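You operate a simulated robot arm through the tools that you are given. There is no shell and no other tool.

The job below is to be done with a simulated two-armed robot. You get a single attempt, and the scene is never put back.

## Task
Test the limit switch: run the head forward until LIMIT shows, then back it off to 850 mm.
Fine: free the brake, hands clear of the head, then jog; brake on and drive stopped after.

The check looks at the end state, three seconds after you hand in, the way a careful person would. Anything else that was tipped, shoved, dropped, spilled or broken makes it a failure.

## Robot
Two 7-joint arms with fingered hands on one trunk that stands fixed in place. Base frame: the origin is at the foot of the trunk, x ahead of it, y to its left, z up. Units: m, degrees, N and s.
The left shoulder is at [0.07, 0.171, 1.411], the right one opposite. Payload 5 kg a hand.
The tool frame of a hand sits at the grasp point between the pads (the TCP): z along the fingers, y along the line on which they close. The tips reach 0.043 m beyond it. The gripper opens to 0.144 m. The gripper's body begins 0.05 m behind the TCP. The gripper is a hand of 5 fingers: y runs from the thumb to the fingers, the wrist lies at [-0.021, -0.124, -0.221] in the tool frame, and closing takes about 1.5 s.
Orientation is told as [roll, pitch, yaw] about the base's x, y, z axes, in that order, counted from this pose: with the fingers straight down and the wrist toward the robot, the tool's x, y and z point along [0, 1, 0], [1, 0, 0] and [0, 0, -1] of the base frame.

## Interface
- The arms move only by the tool servo_tool. It takes "left_plan", "right_plan" or both (then of equal length, played together; a hand with none holds still); each is a list of rows, each an object of numbers (a shift or turn left out is 0, a gripper value left out holds the last): "x", "y", "z": the shift along the tool's x, y, z in m; "rx", "ry", "rz": the turn, a rotation vector about the tool's x, y, z in degrees. In form: [{"x": .., "y": .., "z": .., "rx": .., "ry": .., "rz": ..}, ...]. A call has 1 to 20 rows; each row shifts and turns the commanded pose from where the row before left it, along the tool's axes as they then stand. "left_fingers" and "right_fingers" are, for a hand that has rows, the opening, from 0 (shut) to 1 (fully open), set as the call begins (left out, the last holds). Rows are played at 5 a second. More than 0.05 m and 8.6 degrees between two rows, or a gripper value outside its range, and nothing of the call is played. A pose out of reach is approached as far as the arm can. The call stops where the force on the tool passes 50 N (or 10 N more than at its start, if that is more) or the arm is blocked; 0.2 s more then pass. The fingers move at their own pace (about 0.045 m/s each) and stop on an object; they squeeze with about 28 N. The grip force told is the motor's: it shows also when the fingers shut on nothing. Time passes only in rows, and 0.2 s behind the last, so rows that do not move let the fingers close. It gives the time, the measured TCP pose, the force on the tool (base axes), the opening and the grip force at its end, in the units of the frame above (readings bear some noise), with the torque about the TCP (base axes, N m) and any sound that the robot's microphone picked up.
- Cameras (640 x 400 px; columns grow to the right, rows downward): "scene" is now at [0.1247, -0.0445, 1.6376]; the picture's right is [-0.50, -0.86, 0.00], its down [-0.56, 0.32, -0.77] and it looks along [0.66, -0.38, -0.64] (base axes); focal length 336 px, centre (320, 200). "left" rides on the left gripper at [-0.086, -0.108, -0.168] in its tool frame; the picture's right is [-0.80, -0.28, 0.53], its down [0.54, -0.73, 0.42] and it looks along [0.27, 0.63, 0.73] (tool axes); focal length 275 px, centre (320, 200). "right" rides on the right gripper at [0.086, -0.108, -0.168] in its tool frame; the picture's right is [-0.80, 0.28, -0.53], its down [-0.54, -0.73, 0.42] and it looks along [-0.27, 0.63, 0.73] (tool axes); focal length 275 px, centre (320, 200). There is no depth. A picture from a camera that has moved, and an enlarged one, comes with that camera's place and axes in the base frame and with its lens.
- camera(camera): a new picture of that camera. It takes no simulated time.
- raise_lower(by): slides the trunk up (or, below 0, down) by that many m; the arms and the scene camera ride with it, the base frame stays. It gives what a move gives, with no picture.
- preshape(shape, hand): the hand has 5 fingers and takes this shape, open, in about a second: jaw (thumb against the fingers, like two jaws); tri (thumb and two fingers); tip (a fingertip pinch); poke (one finger out to press); point (the index stretched); flat (the hand flat); cup (the hand cupped); fist (a fist). The gripper value then closes the fingers along that shape, each until it touches; the sizes above hold for jaw. It gives what a move gives, with no picture.
- head_to(pan, tilt): turns the head with the scene camera to pan (to the left, within 86 degrees either way) and tilt (down, from -29 to 69), counted from straight ahead of the robot. It gives what a move gives.
- zoom(camera, box): a new picture of the part [left, top, right, bottom] of that camera's present view, enlarged. It takes no simulated time.
- close_job(): hands the job in; it is judged then, once.

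Nothing tells you positions but the pictures and the camera data. Unless the task says otherwise, let go and move clear before handing in.

The tools are called after "Emit:" by a JSON object that holds its "name" and its "arguments". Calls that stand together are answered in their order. servo_tool: Moves the arms, as the interface text tells. Its arguments: {"type":"object","properties":{"left_plan":{"type":"array"},"left_fingers":{"type":"number"},"right_plan":{"type":"array"},"right_fingers":{"type":"number"}},"required":[]} The other tools are called the same way: raise_lower (by) slides the trunk up or down; preshape (shape, hand) gives the hand a shape; head_to (pan, tilt) turns the head that bears the scene camera; camera (camera) takes a picture; zoom (camera, box) takes an enlarged picture of a part of a camera's view; close_job () hands the job in.

At the start:

```text
time_s: 0.0
left_tcp_pos: [0.8281, -0.0797, 1.3022]
left_tcp_rot: [0.1, 0.0, 0.1]
left_wrist_force: [0.4, 0.2, 0.0]
left_torque: [-0.02, 0.02, 0.0]
left_width: 0.1436
left_finger_force: 0.0
left_shape: jaw
right_tcp_pos: [0.4787, -0.5299, 1.2361]
right_tcp_rot: [0.0, 0.0, 0.0]
right_wrist_force: [1.2, 0.6, -0.3]
right_torque: [-0.03, 0.01, 0.03]
right_width: 0.1437
right_finger_force: 0.1
right_shape: jaw
trunk travel left (down, up): [-0.509, 0.431]
head pan, tilt: [-30.2, 40.0]
```

scene: 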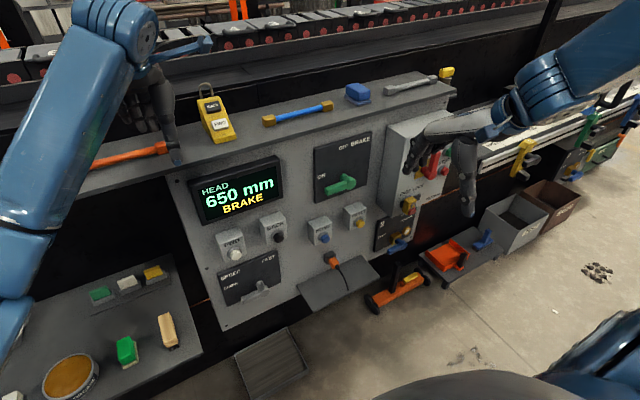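
right: 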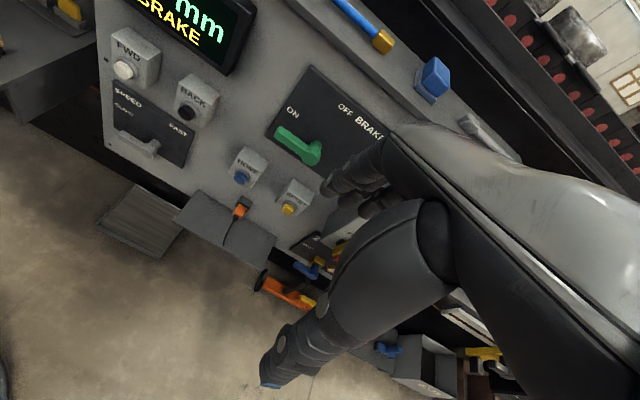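
left: 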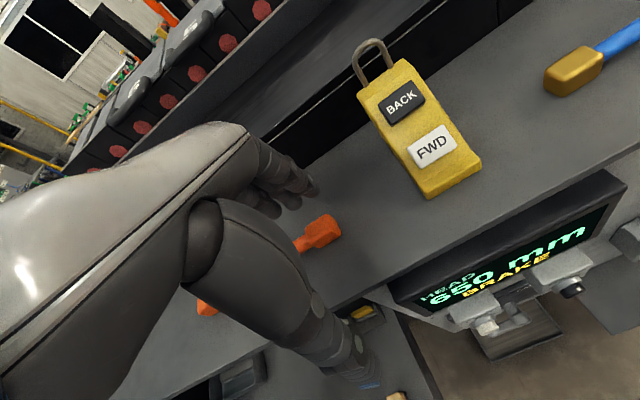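

I see a machine panel with a display (HEAD 650 mm, BRAKE), FWD/BACK buttons, a brake lever, speed slider, HOME/RESET buttons and a yellow pendant with BACK/FWD lying on the ledge. I'll enlarge parts of the view to read the labels before moving.

Emit:
{"name": "zoom", "arguments": {"camera": "scene", "box": [180, 140, 300, 310]}}

Emit:
{"name": "zoom", "arguments": {"camera": "scene", "box": [290, 110, 480, 280]}}

Emit:
{"name": "zoom", "arguments": {"camera": "scene", "box": [180, 60, 460, 170]}}

Emit:
{"name": "zoom", "arguments": {"camera": "right", "box": [90, 0, 400, 300]}}

```text
2.35 times, centred on (240, 225) of scene
camera zoom: at [0.1247, -0.0445, 1.6376], right [-0.5, -0.86, 0.0], down [-0.56, 0.32, -0.77], along [0.66, -0.38, -0.64], focal length 789 px, centre (508, 141)
```

zoom: 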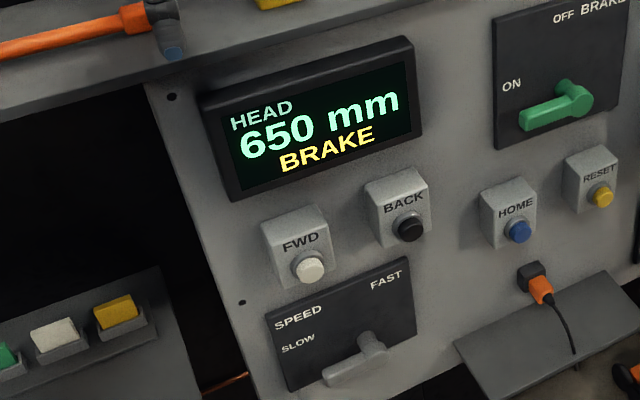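

```text
2.35 times, centred on (385, 195) of scene
camera zoom: at [0.1247, -0.0445, 1.6376], right [-0.5, -0.86, 0.0], down [-0.56, 0.32, -0.77], along [0.66, -0.38, -0.64], focal length 789 px, centre (167, 212)
```

zoom: 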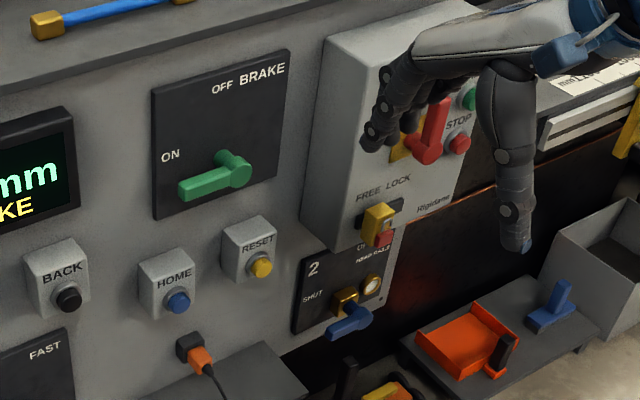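

```text
2.29 times, centred on (320, 115) of scene
camera zoom: at [0.1247, -0.0445, 1.6376], right [-0.5, -0.86, 0.0], down [-0.56, 0.32, -0.77], along [0.66, -0.38, -0.64], focal length 767 px, centre (320, 394)
```

zoom: 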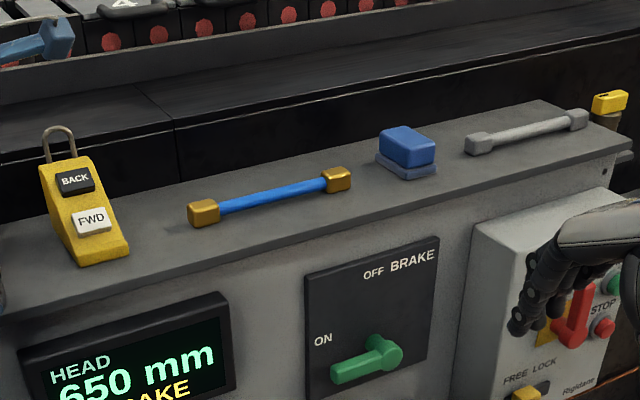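

```text
1.33 times, centred on (245, 150) of right
camera zoom: at [0.3695, -0.4436, 1.402], right [0.29, -0.8, 0.53], down [-0.73, -0.54, -0.42], along [0.63, -0.27, -0.73], focal length 367 px, centre (420, 267)
```

zoom: 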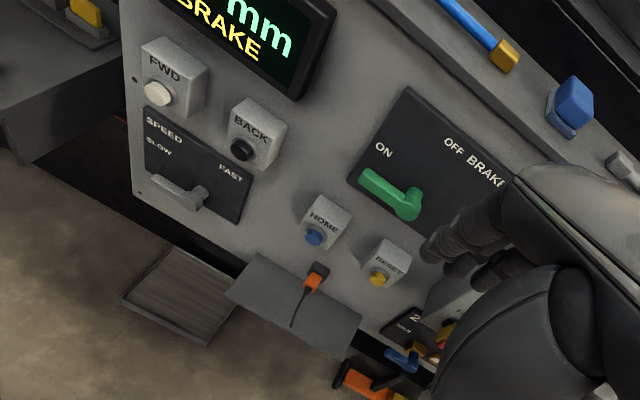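

The right hand is in front of a second box with START/STOP and a FREE/LOCK knob. I'll look around with the head to find the moving head and its travel.

Emit:
{"name": "head_to", "arguments": {"pan": -45, "tilt": 15}}

Emit:
{"name": "camera", "arguments": {"camera": "scene"}}

Emit:
{"name": "head_to", "arguments": {"pan": 15, "tilt": 30}}

Emit:
{"name": "camera", "arguments": {"camera": "scene"}}

Emit:
{"name": "head_to", "arguments": {"pan": -60, "tilt": 35}}

Emit:
{"name": "camera", "arguments": {"camera": "scene"}}

Emit:
{"name": "head_to", "arguments": {"pan": -10, "tilt": 45}}

Emit:
{"name": "camera", "arguments": {"camera": "scene"}}

```text
time_s: 0.9
left_tcp_pos: [0.8284, -0.0791, 1.3044]
left_tcp_rot: [0.0, 0.0, 0.1]
left_wrist_force: [0.1, -0.4, 0.9]
left_torque: [0.0, -0.02, 0.01]
left_width: 0.1433
left_finger_force: 0.1
left_shape: jaw
right_tcp_pos: [0.4772, -0.5292, 1.2358]
right_tcp_rot: [0.0, 0.0, 0.1]
right_wrist_force: [-0.6, 0.4, 0.0]
right_torque: [0.02, 0.04, 0.01]
right_width: 0.1438
right_finger_force: 0.1
right_shape: jaw
trunk travel left (down, up): [-0.509, 0.431]
head pan, tilt: [-45.0, 15.0]
```

```text
taken
camera scene: at [0.1173, -0.0677, 1.6771], right [-0.71, -0.71, 0.0], down [-0.18, 0.18, -0.97], along [0.68, -0.68, -0.26], focal length 336 px, centre (320, 200)
```

scene: 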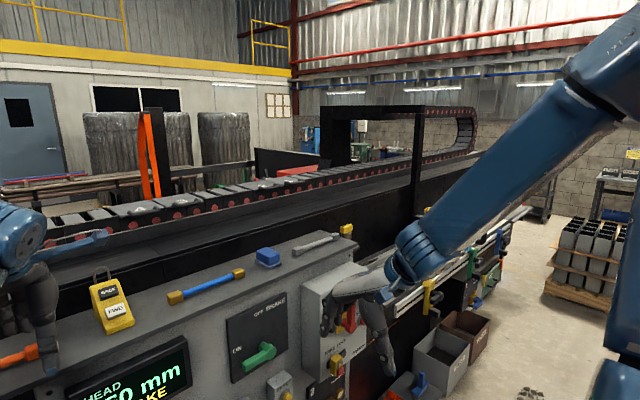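

```text
time_s: 2.2
left_tcp_pos: [0.8281, -0.0794, 1.3029]
left_tcp_rot: [0.0, 0.1, 0.0]
left_wrist_force: [-0.6, -0.2, -0.3]
left_torque: [0.01, 0.01, -0.01]
left_width: 0.1437
left_finger_force: 0.0
left_shape: jaw
right_tcp_pos: [0.4786, -0.5299, 1.2352]
right_tcp_rot: [0.1, 0.0, 0.1]
right_wrist_force: [-0.2, -0.3, -0.8]
right_torque: [0.0, -0.04, 0.01]
right_width: 0.1438
right_finger_force: 0.1
right_shape: jaw
trunk travel left (down, up): [-0.509, 0.431]
head pan, tilt: [15.0, 30.0]
```

```text
taken
camera scene: at [0.1386, 0.0216, 1.653], right [0.26, -0.97, 0.0], down [-0.48, -0.13, -0.87], along [0.84, 0.22, -0.5], focal length 336 px, centre (320, 200)
```

scene: 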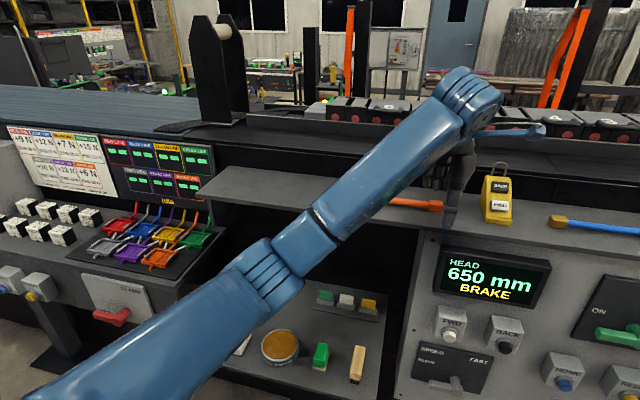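

```text
time_s: 3.7
left_tcp_pos: [0.8304, -0.08, 1.3033]
left_tcp_rot: [0.0, 0.0, 0.0]
left_wrist_force: [-0.3, 0.5, 0.4]
left_torque: [0.0, 0.02, 0.0]
left_width: 0.1435
left_finger_force: 0.1
left_shape: jaw
right_tcp_pos: [0.4787, -0.5293, 1.2359]
right_tcp_rot: [-0.1, 0.0, 0.1]
right_wrist_force: [-0.7, 0.3, -0.1]
right_torque: [-0.02, 0.03, -0.01]
right_width: 0.1436
right_finger_force: 0.1
right_shape: jaw
trunk travel left (down, up): [-0.509, 0.431]
head pan, tilt: [-60.0, 35.0]
```

```text
taken
camera scene: at [0.0953, -0.0779, 1.6452], right [-0.87, -0.5, 0.0], down [-0.29, 0.5, -0.82], along [0.41, -0.71, -0.57], focal length 336 px, centre (320, 200)
```

scene: 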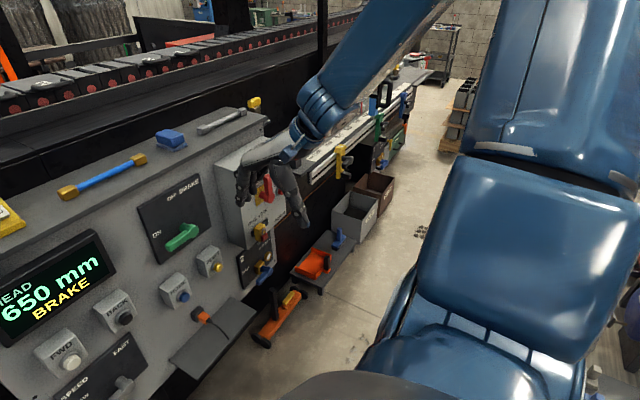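

```text
time_s: 4.8
left_tcp_pos: [0.8292, -0.0795, 1.3034]
left_tcp_rot: [0.0, 0.1, 0.1]
left_wrist_force: [-0.5, 0.4, -0.4]
left_torque: [-0.02, -0.02, 0.02]
left_width: 0.1435
left_finger_force: 0.0
left_shape: jaw
right_tcp_pos: [0.4783, -0.53, 1.2367]
right_tcp_rot: [0.2, 0.0, 0.1]
right_wrist_force: [1.0, 0.2, -0.2]
right_torque: [0.01, -0.02, 0.03]
right_width: 0.1439
right_finger_force: 0.1
right_shape: jaw
trunk travel left (down, up): [-0.509, 0.431]
head pan, tilt: [-10.0, 45.0]
```

```text
taken
camera scene: at [0.1313, -0.0159, 1.6304], right [-0.17, -0.98, 0.0], down [-0.7, 0.12, -0.71], along [0.7, -0.12, -0.71], focal length 336 px, centre (320, 200)
```

scene: 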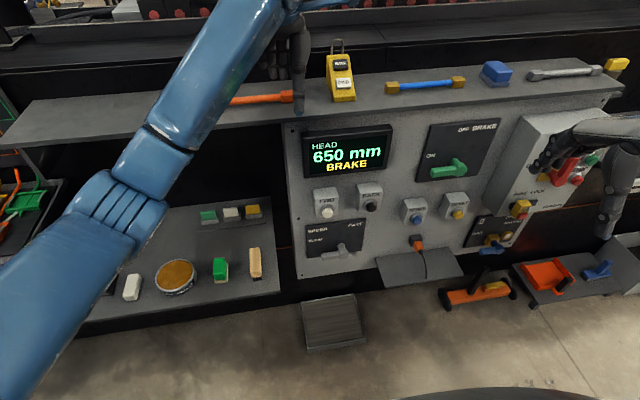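

The panel is roughly vertical at x≈0.8, facing me: FWD at about [0.78,-0.15,0.92], BACK at [0.78,-0.28,0.92], the brake hub at [0.81,-0.54,1.00]. The right arm hides the box on the right, so I'll move that hand aside and look at the box.

Emit:
{"name": "servo_tool", "arguments": {"right_plan": [{"y": -0.03, "x": -0.03}, {"x": -0.04, "y": -0.03}, {"x": -0.04, "y": -0.02}, {"x": -0.04}, {"x": -0.03}, {"x": -0.02}]}}

Emit:
{"name": "head_to", "arguments": {"pan": -40, "tilt": 35}}

Emit:
{"name": "camera", "arguments": {"camera": "scene"}}

Emit:
{"name": "camera", "arguments": {"camera": "right"}}

```text
time_s: 6.2
left_tcp_pos: [0.829, -0.0796, 1.302]
left_tcp_rot: [0.0, 0.1, 0.1]
left_wrist_force: [0.1, 0.6, -0.1]
left_torque: [-0.01, -0.02, -0.02]
left_width: 0.1439
left_finger_force: 0.0
left_shape: jaw
right_tcp_pos: [0.3953, -0.729, 1.2337]
right_tcp_rot: [0.1, 0.0, 0.0]
right_wrist_force: [-0.8, 0.6, 0.3]
right_torque: [-0.01, 0.0, -0.04]
right_width: 0.1438
right_finger_force: 0.0
right_shape: jaw
trunk travel left (down, up): [-0.509, 0.431]
head pan, tilt: [-10.0, 45.0]
```

```text
time_s: 7.2
left_tcp_pos: [0.8291, -0.0797, 1.3032]
left_tcp_rot: [0.0, 0.0, 0.1]
left_wrist_force: [-0.1, -0.6, -0.4]
left_torque: [0.02, -0.05, -0.04]
left_width: 0.1435
left_finger_force: 0.1
left_shape: jaw
right_tcp_pos: [0.3966, -0.7278, 1.2353]
right_tcp_rot: [0.1, -0.1, 0.1]
right_wrist_force: [-0.1, 0.7, 0.7]
right_torque: [-0.02, -0.04, 0.02]
right_width: 0.1439
right_finger_force: 0.1
right_shape: jaw
trunk travel left (down, up): [-0.509, 0.431]
head pan, tilt: [-40.0, 35.0]
```

```text
taken
camera scene: at [0.1186, -0.0582, 1.6452], right [-0.64, -0.77, 0.0], down [-0.44, 0.37, -0.82], along [0.63, -0.53, -0.57], focal length 336 px, centre (320, 200)
```

scene: 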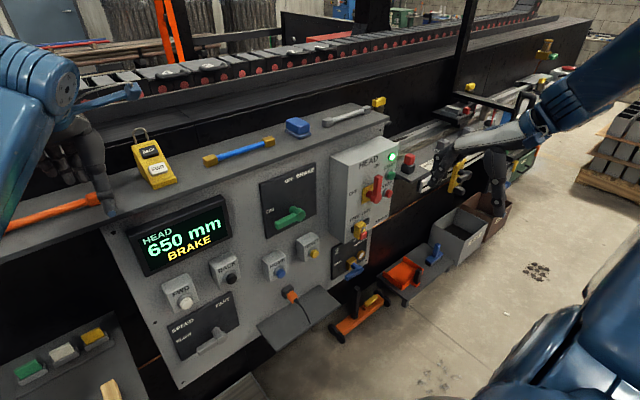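

```text
taken
camera right: at [0.2874, -0.6427, 1.4001], right [0.29, -0.8, 0.53], down [-0.72, -0.54, -0.42], along [0.63, -0.27, -0.73], focal length 275 px, centre (320, 200)
```

right: 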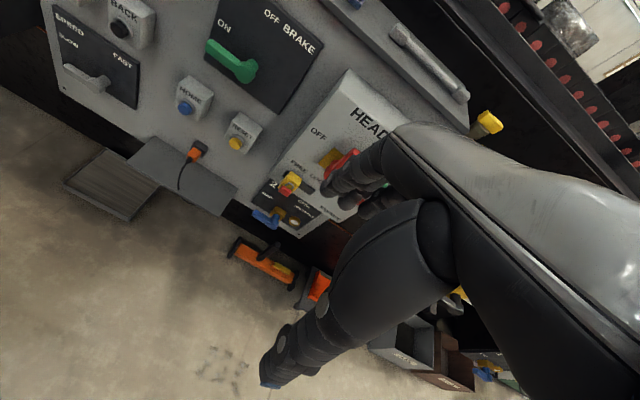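

Emit:
{"name": "zoom", "arguments": {"camera": "scene", "box": [320, 130, 420, 290]}}

Emit:
{"name": "zoom", "arguments": {"camera": "scene", "box": [370, 70, 560, 190]}}

Emit:
{"name": "zoom", "arguments": {"camera": "scene", "box": [320, 220, 460, 340]}}

Emit:
{"name": "zoom", "arguments": {"camera": "scene", "box": [240, 150, 400, 250]}}

```text
2.50 times, centred on (370, 210) of scene
camera zoom: at [0.1186, -0.0582, 1.6452], right [-0.64, -0.77, 0.0], down [-0.44, 0.37, -0.82], along [0.63, -0.53, -0.57], focal length 839 px, centre (195, 175)
```

zoom: 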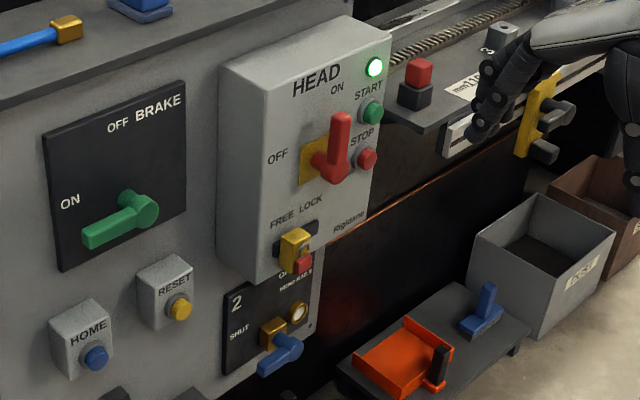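

```text
3.33 times, centred on (465, 130) of scene
camera zoom: at [0.1186, -0.0582, 1.6452], right [-0.64, -0.77, 0.0], down [-0.44, 0.37, -0.82], along [0.63, -0.53, -0.57], focal length 1118 px, centre (-163, 433)
```

zoom: 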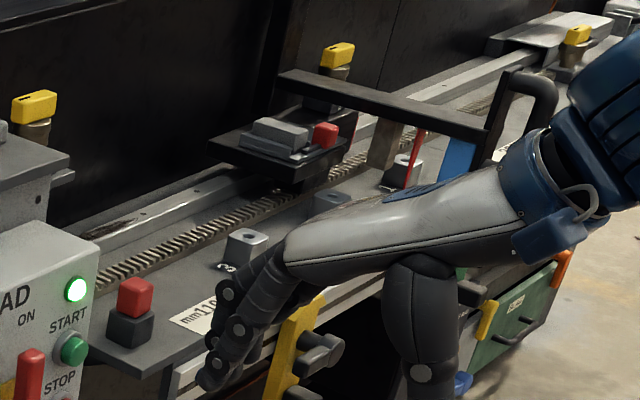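

```text
3.33 times, centred on (390, 280) of scene
camera zoom: at [0.1186, -0.0582, 1.6452], right [-0.64, -0.77, 0.0], down [-0.44, 0.37, -0.82], along [0.63, -0.53, -0.57], focal length 1118 px, centre (87, -67)
```

zoom: 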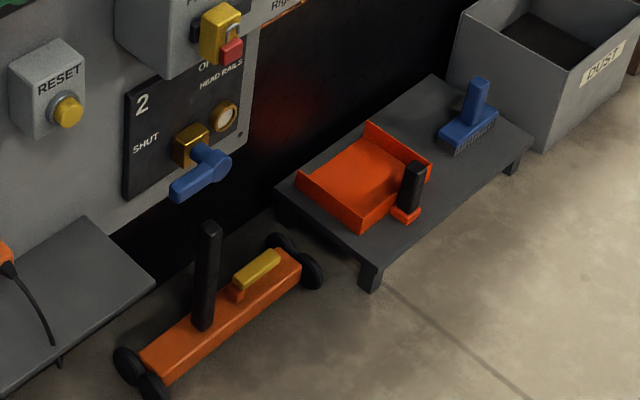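

```text
4.00 times, centred on (320, 200) of scene
camera zoom: at [0.1186, -0.0582, 1.6452], right [-0.64, -0.77, 0.0], down [-0.44, 0.37, -0.82], along [0.63, -0.53, -0.57], focal length 1342 px, centre (320, 200)
```

zoom: 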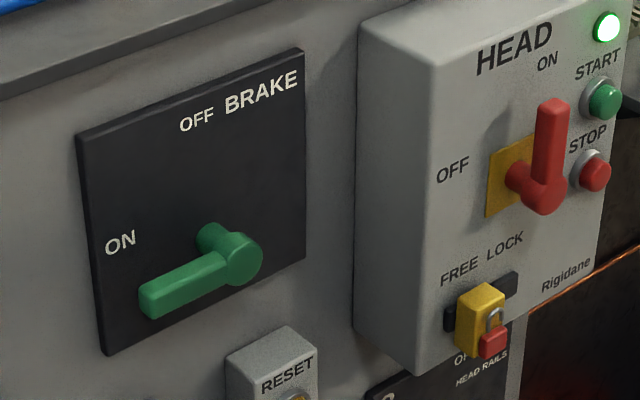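

The box on the right is the HEAD isolator (lever ON, green lamp lit, START/STOP), and the head appears to ride on the rail to the far right. I'll pull the right hand back toward the middle and look at the rail and the head.

Emit:
{"name": "servo_tool", "arguments": {"right_plan": [{"x": 0.05}, {"x": 0.05}, {"x": 0.05}, {"x": 0.05}, {"x": 0.05}, {"x": 0.05}, {"x": 0.04}]}}

Emit:
{"name": "head_to", "arguments": {"pan": -58, "tilt": 20}}

Emit:
{"name": "camera", "arguments": {"camera": "scene"}}

Emit:
{"name": "zoom", "arguments": {"camera": "scene", "box": [180, 140, 480, 330]}}

Emit:
{"name": "camera", "arguments": {"camera": "right"}}

```text
time_s: 8.8
left_tcp_pos: [0.8305, -0.079, 1.3033]
left_tcp_rot: [0.1, 0.1, 0.0]
left_wrist_force: [0.0, -0.1, -1.0]
left_torque: [0.0, 0.04, 0.01]
left_width: 0.1436
left_finger_force: 0.1
left_shape: jaw
right_tcp_pos: [0.4147, -0.4881, 1.2084]
right_tcp_rot: [3.3, -0.9, 1.8]
right_wrist_force: [0.6, -0.2, 0.1]
right_torque: [0.02, 0.03, 0.06]
right_width: 0.1437
right_finger_force: 0.2
right_shape: jaw
right hand out of reach, approached as far as the arm can: row 4, 5, 6, 7
trunk travel left (down, up): [-0.509, 0.431]
head pan, tilt: [-40.0, 35.0]
```

```text
time_s: 9.6
left_tcp_pos: [0.828, -0.079, 1.304]
left_tcp_rot: [0.0, -0.1, 0.1]
left_wrist_force: [-0.7, 0.1, -0.2]
left_torque: [0.03, 0.0, 0.05]
left_width: 0.1439
left_finger_force: 0.2
left_shape: jaw
right_tcp_pos: [0.4129, -0.4889, 1.2094]
right_tcp_rot: [3.1, -1.1, 1.8]
right_wrist_force: [-0.5, 0.5, -0.3]
right_torque: [-0.02, 0.04, 0.01]
right_width: 0.1439
right_finger_force: 0.1
right_shape: jaw
trunk travel left (down, up): [-0.509, 0.431]
head pan, tilt: [-58.0, 20.0]
```

```text
taken
camera scene: at [0.1001, -0.0807, 1.669], right [-0.85, -0.53, 0.0], down [-0.18, 0.29, -0.94], along [0.5, -0.8, -0.34], focal length 336 px, centre (320, 200)
```

scene: 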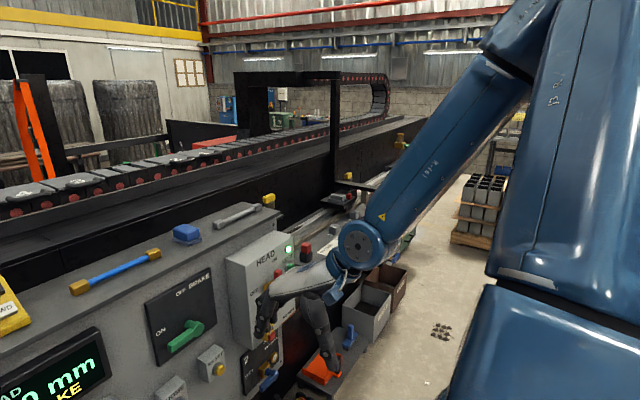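

```text
2.11 times, centred on (330, 235) of scene
camera zoom: at [0.1001, -0.0807, 1.669], right [-0.85, -0.53, 0.0], down [-0.18, 0.29, -0.94], along [0.5, -0.8, -0.34], focal length 706 px, centre (299, 126)
```

zoom: 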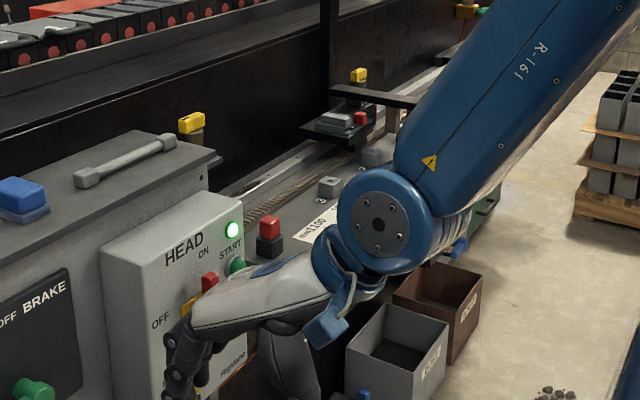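

```text
taken
camera right: at [0.2983, -0.4162, 1.3779], right [0.3, -0.82, 0.49], down [-0.7, -0.54, -0.47], along [0.65, -0.21, -0.73], focal length 275 px, centre (320, 200)
```

right: 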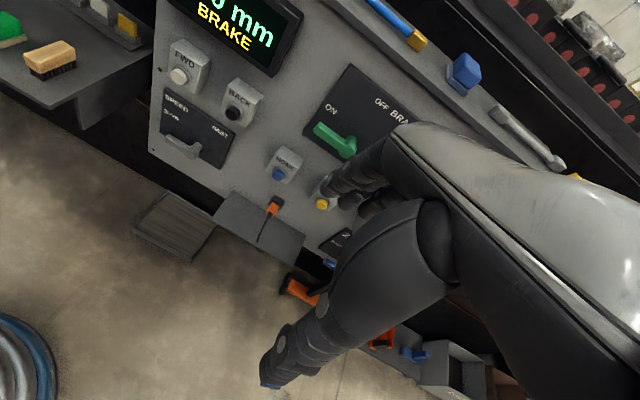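

The head carriage rides on a bed with a scale at the far right (y < -0.85), away from the panel controls. Next I'll lift the left hand away from the ledge and draw it back, and set the right hand to a poke shape.

Emit:
{"name": "servo_tool", "arguments": {"left_plan": [{"z": -0.04}, {"z": -0.04}, {"z": -0.03, "y": -0.03}, {"y": -0.05}, {"y": -0.05, "x": 0.03}, {"y": -0.05, "x": 0.03}, {"y": -0.05, "x": 0.03}, {"y": -0.04, "x": 0.03}]}}

Emit:
{"name": "preshape", "arguments": {"shape": "poke", "hand": "right"}}

Emit:
{"name": "camera", "arguments": {"camera": "right"}}

Emit:
{"name": "head_to", "arguments": {"pan": -40, "tilt": 38}}

Emit:
{"name": "camera", "arguments": {"camera": "scene"}}

```text
refused: row 5 steps farther than a row can; nothing moved
```

```text
time_s: 10.5
left_tcp_pos: [0.8298, -0.0787, 1.3044]
left_tcp_rot: [-0.1, 0.0, 0.1]
left_wrist_force: [0.0, 0.6, 0.6]
left_torque: [-0.03, 0.03, 0.0]
left_width: 0.1436
left_finger_force: 0.1
left_shape: jaw
right_tcp_pos: [0.4132, -0.4898, 1.2086]
right_tcp_rot: [3.3, -1.0, 1.8]
right_wrist_force: [-0.6, 1.2, -0.8]
right_torque: [0.02, 0.0, 0.0]
right_width: 0.0
right_finger_force: 0.1
right_shape: poke
trunk travel left (down, up): [-0.509, 0.431]
head pan, tilt: [-58.0, 20.0]
```

```text
taken
camera right: at [0.2989, -0.4161, 1.3778], right [0.3, -0.82, 0.49], down [-0.7, -0.54, -0.47], along [0.65, -0.21, -0.73], focal length 275 px, centre (320, 200)
```

right: 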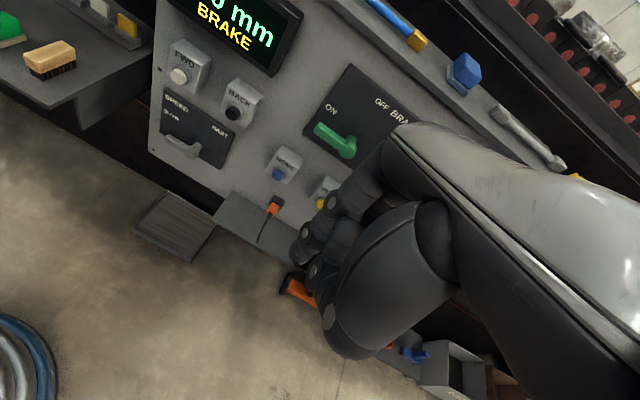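

```text
time_s: 11.3
left_tcp_pos: [0.8292, -0.0805, 1.3035]
left_tcp_rot: [0.1, 0.0, 0.2]
left_wrist_force: [0.6, 0.3, 0.1]
left_torque: [0.02, 0.03, -0.01]
left_width: 0.1437
left_finger_force: 0.1
left_shape: jaw
right_tcp_pos: [0.4134, -0.4899, 1.2095]
right_tcp_rot: [3.2, -1.1, 1.8]
right_wrist_force: [0.5, -0.3, -0.3]
right_torque: [-0.05, 0.0, -0.02]
right_width: 0.0
right_finger_force: 0.1
right_shape: poke
trunk travel left (down, up): [-0.509, 0.431]
head pan, tilt: [-40.0, 38.0]
```

```text
taken
camera scene: at [0.1173, -0.0572, 1.6407], right [-0.64, -0.77, 0.0], down [-0.47, 0.4, -0.79], along [0.6, -0.51, -0.62], focal length 336 px, centre (320, 200)
```

scene: 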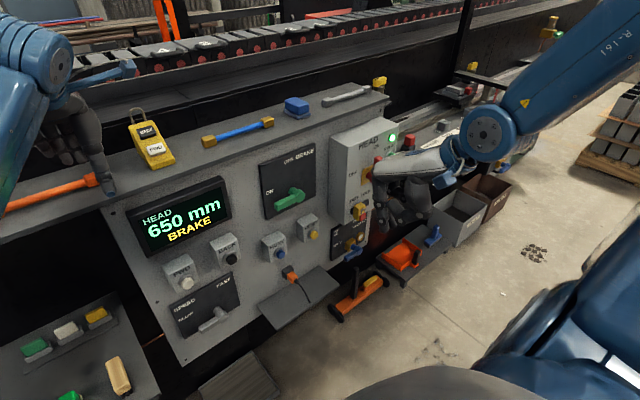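

The left-hand move was refused because a row's step was too long, so I'll resend it with smaller steps. I'll also look closer at the poke shape.

Emit:
{"name": "servo_tool", "arguments": {"left_plan": [{"z": -0.04}, {"z": -0.04}, {"z": -0.03, "y": -0.03}, {"y": -0.05}, {"y": -0.04, "x": 0.025}, {"y": -0.04, "x": 0.025}, {"y": -0.04, "x": 0.025}, {"y": -0.04, "x": 0.025}, {"y": -0.04, "x": 0.025}]}}

Emit:
{"name": "zoom", "arguments": {"camera": "right", "box": [250, 100, 490, 370]}}

Emit:
{"name": "zoom", "arguments": {"camera": "scene", "box": [330, 120, 490, 250]}}

```text
time_s: 13.3
left_tcp_pos: [0.545, 0.0483, 1.4124]
left_tcp_rot: [0.0, 0.0, 0.1]
left_wrist_force: [-0.5, 1.2, -0.8]
left_torque: [-0.01, -0.05, 0.03]
left_width: 0.144
left_finger_force: 0.0
left_shape: jaw
right_tcp_pos: [0.412, -0.4877, 1.2094]
right_tcp_rot: [3.1, -1.1, 1.8]
right_wrist_force: [0.1, 0.2, 0.3]
right_torque: [-0.01, -0.01, -0.01]
right_width: 0.0
right_finger_force: 0.1
right_shape: poke
trunk travel left (down, up): [-0.509, 0.431]
head pan, tilt: [-40.0, 38.0]
```

```text
1.48 times, centred on (370, 235) of right
camera zoom: at [0.2969, -0.4147, 1.3787], right [0.3, -0.81, 0.5], down [-0.7, -0.54, -0.47], along [0.65, -0.21, -0.73], focal length 408 px, centre (246, 148)
```

zoom: 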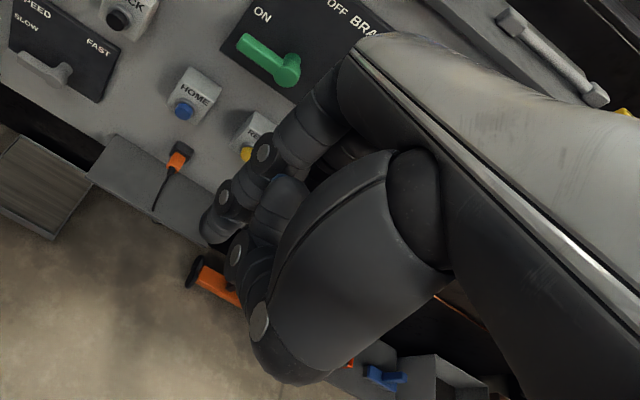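

```text
3.08 times, centred on (410, 185) of scene
camera zoom: at [0.1153, -0.0553, 1.6408], right [-0.64, -0.77, 0.0], down [-0.47, 0.39, -0.79], along [0.6, -0.51, -0.61], focal length 1032 px, centre (43, 246)
```

zoom: 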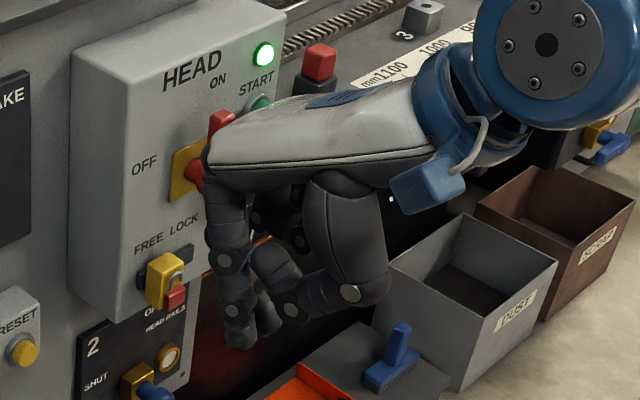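

Left hand is clear. The bed's scale reads 1100 at the panel end, so forward brings the head toward the panel. I'll move the right hand forward and pitch it so the index points at the panel, then see whether the reach is good.

Emit:
{"name": "servo_tool", "arguments": {"right_plan": [{"y": 0.05}, {"y": 0.05}, {"y": 0.03}, {"rx": -8.5}, {"rx": -8.5}, {"rx": -8.5}, {"rx": -8.5}, {"rx": -8.5}, {"rx": -8.5}, {"rx": -8.5}]}}

Emit:
{"name": "camera", "arguments": {"camera": "scene"}}

Emit:
{"name": "camera", "arguments": {"camera": "right"}}

```text
time_s: 15.5
left_tcp_pos: [0.5489, 0.0481, 1.4116]
left_tcp_rot: [0.1, 0.1, 0.1]
left_wrist_force: [0.2, -0.9, -0.8]
left_torque: [0.0, 0.04, 0.0]
left_width: 0.1437
left_finger_force: 0.0
left_shape: jaw
right_tcp_pos: [0.5433, -0.4857, 1.2132]
right_tcp_rot: [5.5, -60.4, -3.1]
right_wrist_force: [0.9, 0.6, -0.2]
right_torque: [-0.01, -0.01, 0.0]
right_width: 0.0001
right_finger_force: 0.0
right_shape: poke
trunk travel left (down, up): [-0.509, 0.431]
head pan, tilt: [-40.0, 38.0]
```

```text
taken
camera scene: at [0.1191, -0.0569, 1.6405], right [-0.64, -0.77, 0.0], down [-0.47, 0.4, -0.79], along [0.6, -0.51, -0.62], focal length 336 px, centre (320, 200)
```

scene: 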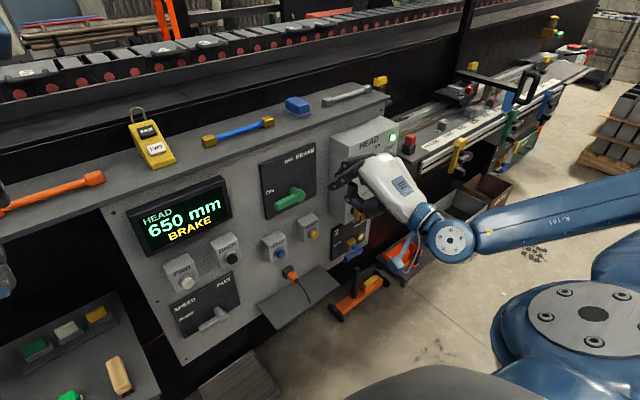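

```text
taken
camera right: at [0.3411, -0.4036, 1.2029], right [-0.3, -0.83, 0.47], down [0.02, -0.5, -0.86], along [0.95, -0.25, 0.17], focal length 275 px, centre (320, 200)
```

right: 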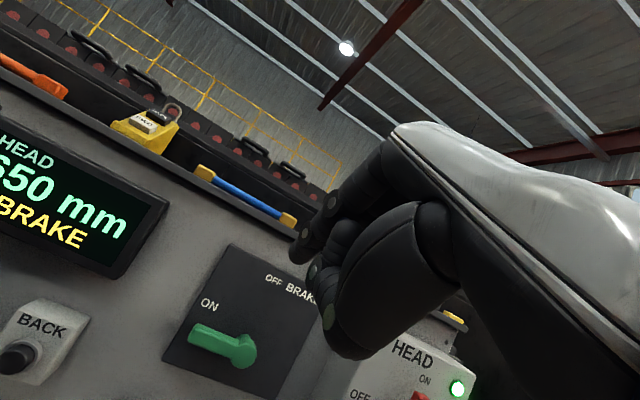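

Now the bed and head are unobstructed, so I'll take a closer look at them.

Emit:
{"name": "zoom", "arguments": {"camera": "scene", "box": [390, 30, 610, 190]}}

Emit:
{"name": "zoom", "arguments": {"camera": "scene", "box": [250, 130, 430, 280]}}

Emit:
{"name": "zoom", "arguments": {"camera": "right", "box": [160, 140, 500, 400]}}

```text
2.50 times, centred on (500, 110) of scene
camera zoom: at [0.1191, -0.0569, 1.6405], right [-0.64, -0.77, 0.0], down [-0.47, 0.4, -0.79], along [0.6, -0.51, -0.62], focal length 839 px, centre (-130, 425)
```

zoom: 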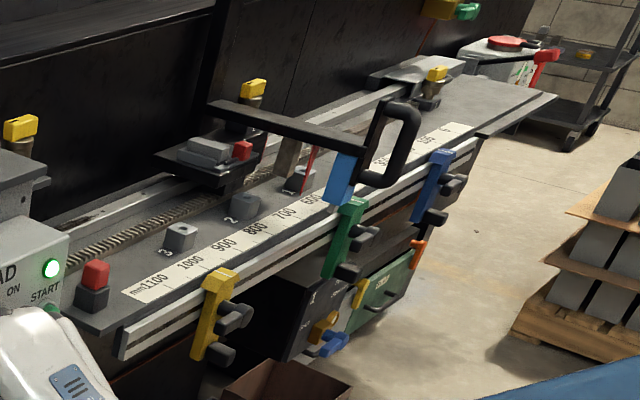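

```text
2.67 times, centred on (340, 205) of scene
camera zoom: at [0.1191, -0.0569, 1.6405], right [-0.64, -0.77, 0.0], down [-0.47, 0.4, -0.79], along [0.6, -0.51, -0.62], focal length 895 px, centre (267, 187)
```

zoom: 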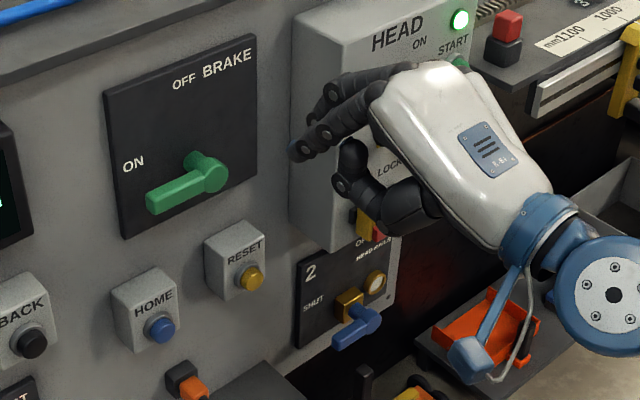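

```text
1.54 times, centred on (330, 270) of right
camera zoom: at [0.3411, -0.4036, 1.2029], right [-0.3, -0.83, 0.47], down [0.02, -0.5, -0.86], along [0.95, -0.25, 0.17], focal length 424 px, centre (305, 92)
```

zoom: 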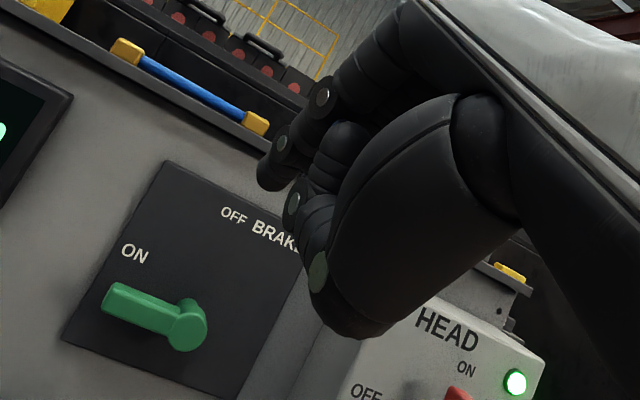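

The head (bridge with red pointer at about 650 on the scale) sits well to the right of the panel, with nothing of mine near it. I'll lower the trunk so the controls are within comfortable reach, then turn the finger more level.

Emit:
{"name": "raise_lower", "arguments": {"by": -0.2}}

Emit:
{"name": "servo_tool", "arguments": {"right_plan": [{"rx": -8, "rz": -1.5}, {"rx": -8, "rz": -1}, {"rx": -4}]}}

Emit:
{"name": "camera", "arguments": {"camera": "scene"}}

Emit:
{"name": "camera", "arguments": {"camera": "right"}}

Emit:
{"name": "camera", "arguments": {"camera": "left"}}

```text
time_s: 17.7
left_tcp_pos: [0.5468, 0.048, 1.2111]
left_tcp_rot: [0.1, 0.0, 0.1]
left_wrist_force: [-0.2, -0.8, -0.6]
left_torque: [0.02, -0.04, 0.0]
left_width: 0.1437
left_finger_force: 0.0
left_shape: jaw
right_tcp_pos: [0.5427, -0.4848, 1.0127]
right_tcp_rot: [5.2, -60.3, -3.1]
right_wrist_force: [0.0, 0.4, 0.0]
right_torque: [-0.01, 0.01, 0.02]
right_width: 0.0001
right_finger_force: 0.1
right_shape: poke
trunk travel left (down, up): [-0.309, 0.631]
head pan, tilt: [-40.0, 38.0]
```

```text
time_s: 18.5
left_tcp_pos: [0.5467, 0.047, 1.2125]
left_tcp_rot: [0.0, -0.1, 0.0]
left_wrist_force: [-0.5, -0.4, 0.3]
left_torque: [0.0, -0.02, -0.01]
left_width: 0.1437
left_finger_force: 0.0
left_shape: jaw
right_tcp_pos: [0.5422, -0.4858, 1.0116]
right_tcp_rot: [2.1, -80.6, 0.5]
right_wrist_force: [0.3, 0.5, -0.9]
right_torque: [0.03, -0.01, -0.02]
right_width: 0.0001
right_finger_force: 0.1
right_shape: poke
trunk travel left (down, up): [-0.309, 0.631]
head pan, tilt: [-40.0, 38.0]
```

```text
taken
camera scene: at [0.1172, -0.0572, 1.4407], right [-0.64, -0.77, 0.0], down [-0.47, 0.4, -0.79], along [0.6, -0.51, -0.62], focal length 336 px, centre (320, 200)
```

scene: 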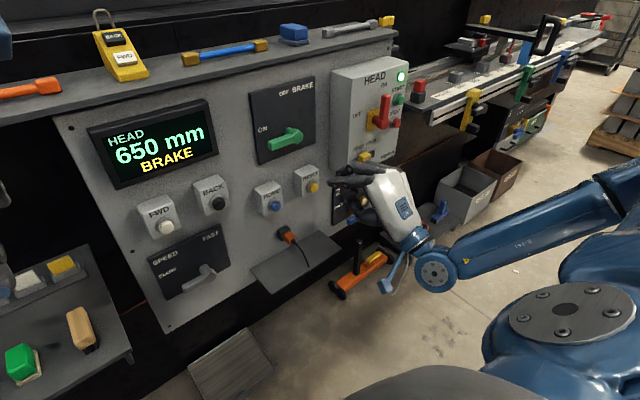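

```text
taken
camera right: at [0.3544, -0.4067, 0.9321], right [-0.44, -0.82, 0.36], down [0.32, -0.52, -0.79], along [0.84, -0.23, 0.5], focal length 275 px, centre (320, 200)
```

right: 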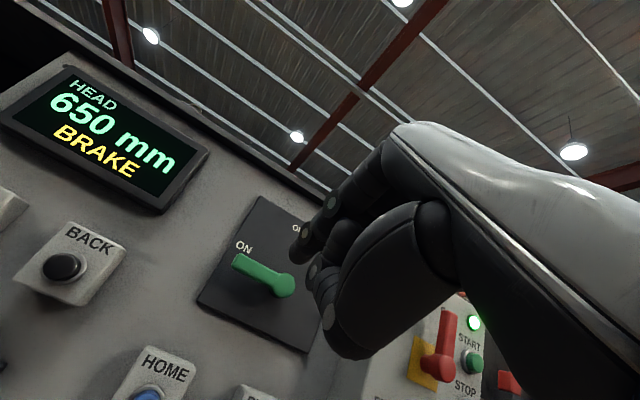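

```text
taken
camera left: at [0.4396, -0.0395, 1.3786], right [-0.28, -0.8, -0.53], down [-0.73, 0.54, -0.42], along [0.63, 0.27, -0.73], focal length 275 px, centre (320, 200)
```

left: 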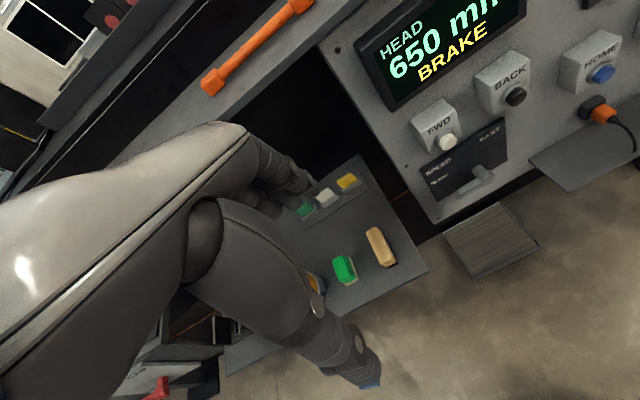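

I'll take enlarged views for more exact triangulation of the brake lever, the finger and the buttons.

Emit:
{"name": "zoom", "arguments": {"camera": "scene", "box": [240, 70, 420, 220]}}

Emit:
{"name": "zoom", "arguments": {"camera": "right", "box": [180, 180, 400, 370]}}

Emit:
{"name": "zoom", "arguments": {"camera": "left", "box": [380, 20, 640, 220]}}

Emit:
{"name": "zoom", "arguments": {"camera": "scene", "box": [120, 150, 340, 310]}}

```text
2.67 times, centred on (330, 145) of scene
camera zoom: at [0.1172, -0.0572, 1.4407], right [-0.64, -0.77, 0.0], down [-0.47, 0.4, -0.79], along [0.6, -0.51, -0.62], focal length 895 px, centre (293, 347)
```

zoom: 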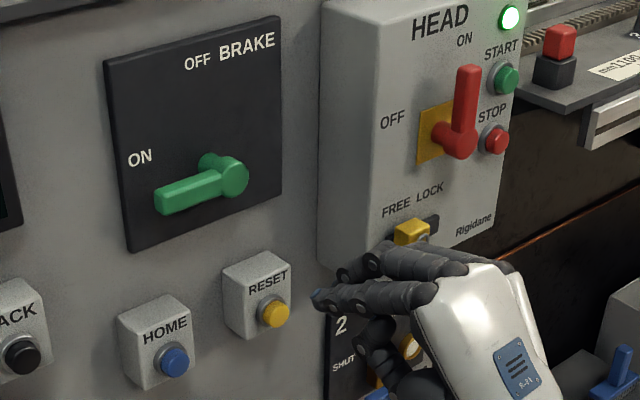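

```text
2.11 times, centred on (290, 275) of right
camera zoom: at [0.3544, -0.4067, 0.9321], right [-0.44, -0.82, 0.36], down [0.32, -0.52, -0.79], along [0.84, -0.23, 0.5], focal length 580 px, centre (383, 42)
```

zoom: 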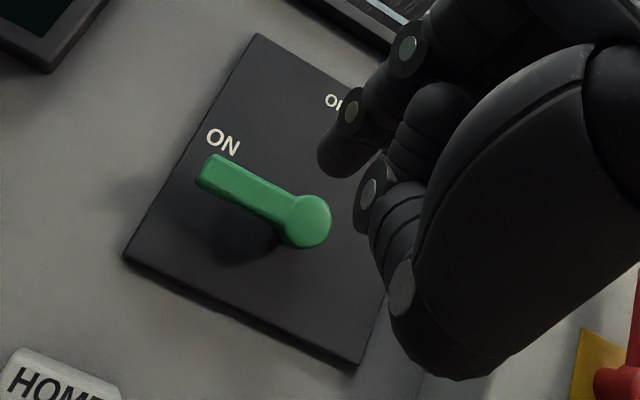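

```text
2.00 times, centred on (510, 120) of left
camera zoom: at [0.4396, -0.0395, 1.3786], right [-0.28, -0.8, -0.53], down [-0.73, 0.54, -0.42], along [0.63, 0.27, -0.73], focal length 551 px, centre (-60, 360)
```

zoom: 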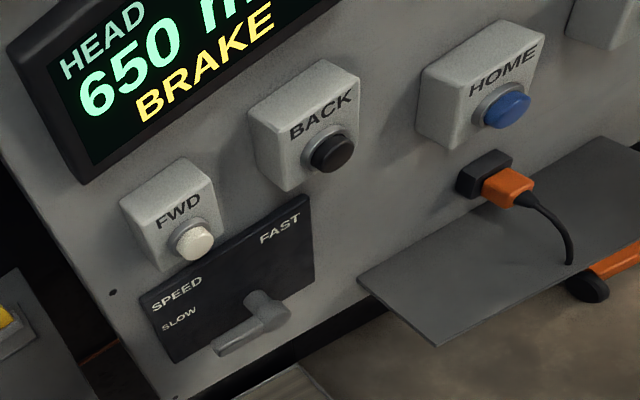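

```text
2.50 times, centred on (230, 230) of scene
camera zoom: at [0.1172, -0.0572, 1.4407], right [-0.64, -0.77, 0.0], down [-0.47, 0.4, -0.79], along [0.6, -0.51, -0.62], focal length 839 px, centre (545, 125)
```

zoom: 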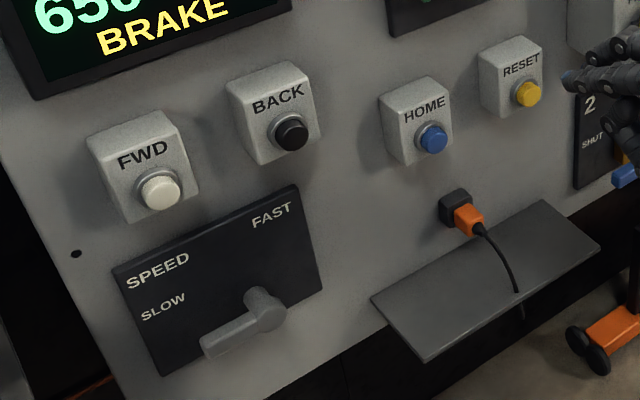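

Brake hub is at about [0.77,-0.53,1.02] with the lever pointing left to y≈-0.45 (ON), FWD at about [0.79,-0.155,0.905] and BACK at [0.79,-0.29,0.905]. My index tip is about 4 cm ahead of the TCP; I'll bring it in front of and just under the brake lever.

Emit:
{"name": "servo_tool", "arguments": {"right_plan": [{"z": 0.04, "y": -0.006}, {"z": 0.04}, {"z": 0.04}, {"z": 0.02}]}}

Emit:
{"name": "zoom", "arguments": {"camera": "scene", "box": [240, 70, 420, 220]}}

Emit:
{"name": "camera", "arguments": {"camera": "right"}}

Emit:
{"name": "camera", "arguments": {"camera": "left"}}

```text
time_s: 19.5
left_tcp_pos: [0.5469, 0.0463, 1.2114]
left_tcp_rot: [-0.1, 0.1, 0.0]
left_wrist_force: [0.6, -0.3, -0.1]
left_torque: [0.0, -0.01, 0.01]
left_width: 0.144
left_finger_force: 0.1
left_shape: jaw
right_tcp_pos: [0.6782, -0.4809, 0.982]
right_tcp_rot: [1.6, -80.4, 0.8]
right_wrist_force: [0.1, 0.3, -0.6]
right_torque: [-0.01, -0.01, 0.02]
right_width: 0.0001
right_finger_force: 0.1
right_shape: poke
trunk travel left (down, up): [-0.309, 0.631]
head pan, tilt: [-40.0, 38.0]
```

```text
2.67 times, centred on (330, 145) of scene
camera zoom: at [0.1177, -0.0573, 1.4406], right [-0.64, -0.77, 0.0], down [-0.47, 0.4, -0.79], along [0.6, -0.51, -0.62], focal length 895 px, centre (293, 347)
```

zoom: 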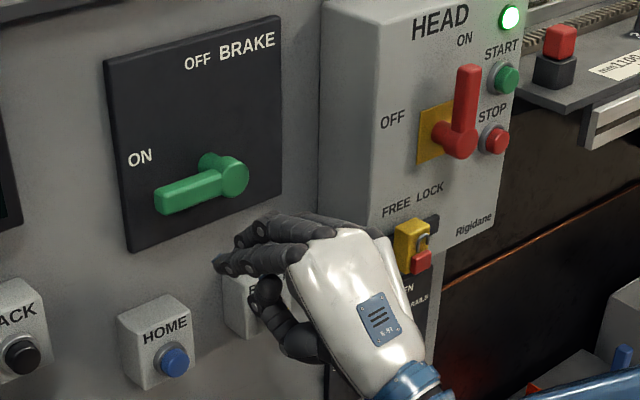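

```text
taken
camera right: at [0.4923, -0.4022, 0.9019], right [-0.45, -0.82, 0.37], down [0.32, -0.53, -0.79], along [0.84, -0.23, 0.49], focal length 275 px, centre (320, 200)
```

right: 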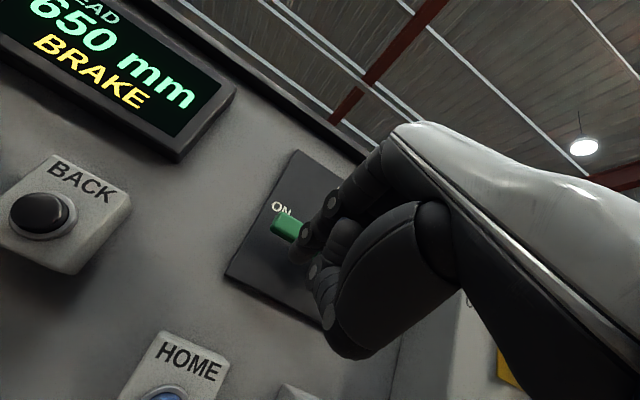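

```text
taken
camera left: at [0.44, -0.0396, 1.3783], right [-0.28, -0.8, -0.53], down [-0.73, 0.54, -0.42], along [0.63, 0.27, -0.73], focal length 275 px, centre (320, 200)
```

left: 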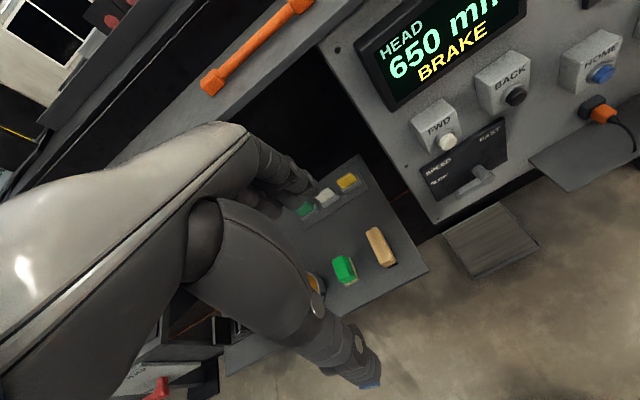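

The finger offset model matches the picture; the tip is at about [0.72,-0.468,0.975], just below the lever. I'll slide it forward under the lever.

Emit:
{"name": "servo_tool", "arguments": {"right_plan": [{"z": 0.03, "y": 0.003}, {"z": 0.025, "y": 0.003}, {"z": 0.015, "y": 0.003}]}}

Emit:
{"name": "zoom", "arguments": {"camera": "scene", "box": [240, 70, 420, 220]}}

Emit:
{"name": "zoom", "arguments": {"camera": "right", "box": [180, 140, 400, 330]}}

```text
time_s: 20.3
left_tcp_pos: [0.5476, 0.0462, 1.2131]
left_tcp_rot: [0.0, 0.0, -0.1]
left_wrist_force: [-0.1, -0.4, -0.4]
left_torque: [0.01, 0.02, 0.04]
left_width: 0.1437
left_finger_force: 0.0
left_shape: jaw
right_tcp_pos: [0.749, -0.4756, 0.9815]
right_tcp_rot: [1.6, -80.5, 0.9]
right_wrist_force: [-3.5, 1.4, -2.3]
right_torque: [0.01, -0.06, -0.06]
right_width: 0.0
right_finger_force: 0.1
right_shape: poke
trunk travel left (down, up): [-0.309, 0.631]
head pan, tilt: [-40.0, 38.0]
```

```text
2.67 times, centred on (330, 145) of scene
camera zoom: at [0.1169, -0.0572, 1.4406], right [-0.64, -0.77, 0.0], down [-0.47, 0.4, -0.79], along [0.6, -0.51, -0.62], focal length 895 px, centre (293, 347)
```

zoom: 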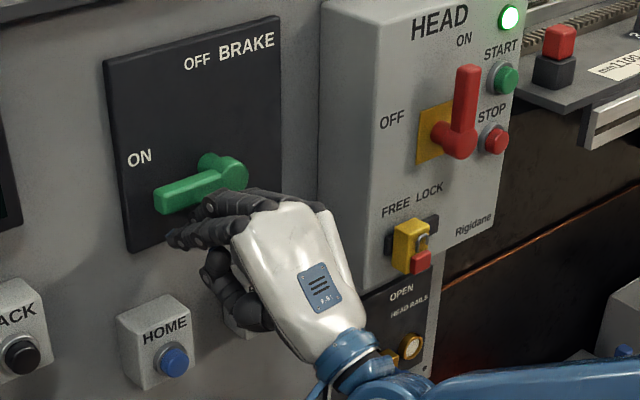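

```text
2.11 times, centred on (290, 235) of right
camera zoom: at [0.5617, -0.3966, 0.9003], right [-0.44, -0.82, 0.37], down [0.32, -0.53, -0.79], along [0.84, -0.23, 0.49], focal length 580 px, centre (383, 126)
```

zoom: 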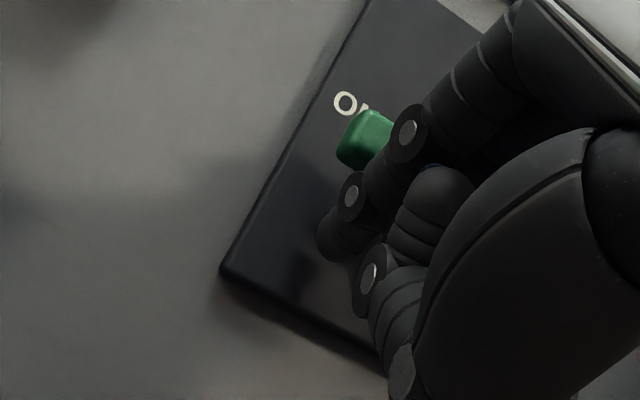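

Slight contact force at the tip, and the finger is under the lever. I'll back off 5 mm, then push the lever up along the first part of its arc and check.

Emit:
{"name": "servo_tool", "arguments": {"right_plan": [{"z": -0.005}, {"y": 0.0125, "z": -0.002}, {"x": -0.002, "y": 0.0125, "z": -0.002}, {"x": -0.0015, "y": 0.008, "z": -0.0013}, {"x": -0.0015, "y": 0.008, "z": -0.0013}, {"x": -0.001, "y": 0.008, "z": -0.0013}, {"x": -0.001, "y": 0.008, "z": -0.0013}]}}

Emit:
{"name": "zoom", "arguments": {"camera": "scene", "box": [240, 70, 420, 220]}}

Emit:
{"name": "camera", "arguments": {"camera": "right"}}

```text
time_s: 21.9
left_tcp_pos: [0.5477, 0.0463, 1.2124]
left_tcp_rot: [0.2, 0.0, 0.1]
left_wrist_force: [-0.6, 0.2, -0.4]
left_torque: [0.02, 0.0, 0.0]
left_width: 0.1439
left_finger_force: 0.2
left_shape: jaw
right_tcp_pos: [0.7461, -0.4814, 1.0384]
right_tcp_rot: [1.5, -80.4, 1.1]
right_wrist_force: [0.3, -0.9, 0.3]
right_torque: [-0.04, 0.01, 0.02]
right_width: 0.0
right_finger_force: 0.0
right_shape: poke
trunk travel left (down, up): [-0.309, 0.631]
head pan, tilt: [-40.0, 38.0]
```

```text
2.67 times, centred on (330, 145) of scene
camera zoom: at [0.1173, -0.057, 1.4406], right [-0.64, -0.77, 0.0], down [-0.47, 0.4, -0.79], along [0.6, -0.51, -0.62], focal length 895 px, centre (293, 347)
```

zoom: 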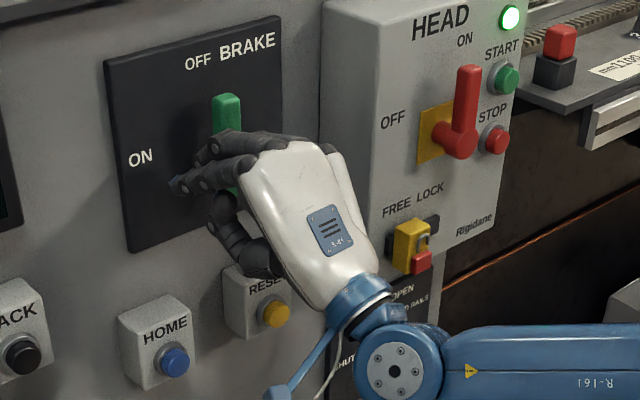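

```text
taken
camera right: at [0.5589, -0.4039, 0.9578], right [-0.44, -0.82, 0.37], down [0.32, -0.53, -0.79], along [0.84, -0.23, 0.49], focal length 275 px, centre (320, 200)
```

right: 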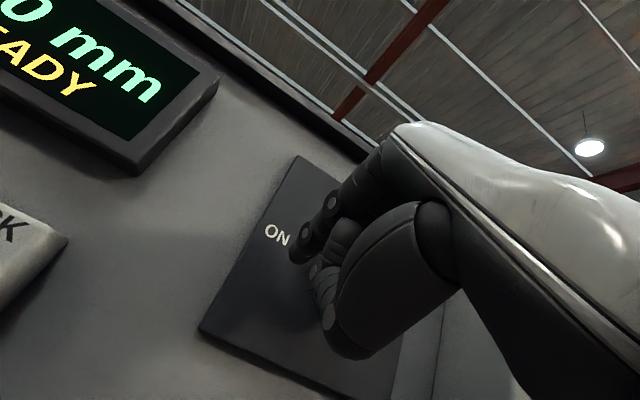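

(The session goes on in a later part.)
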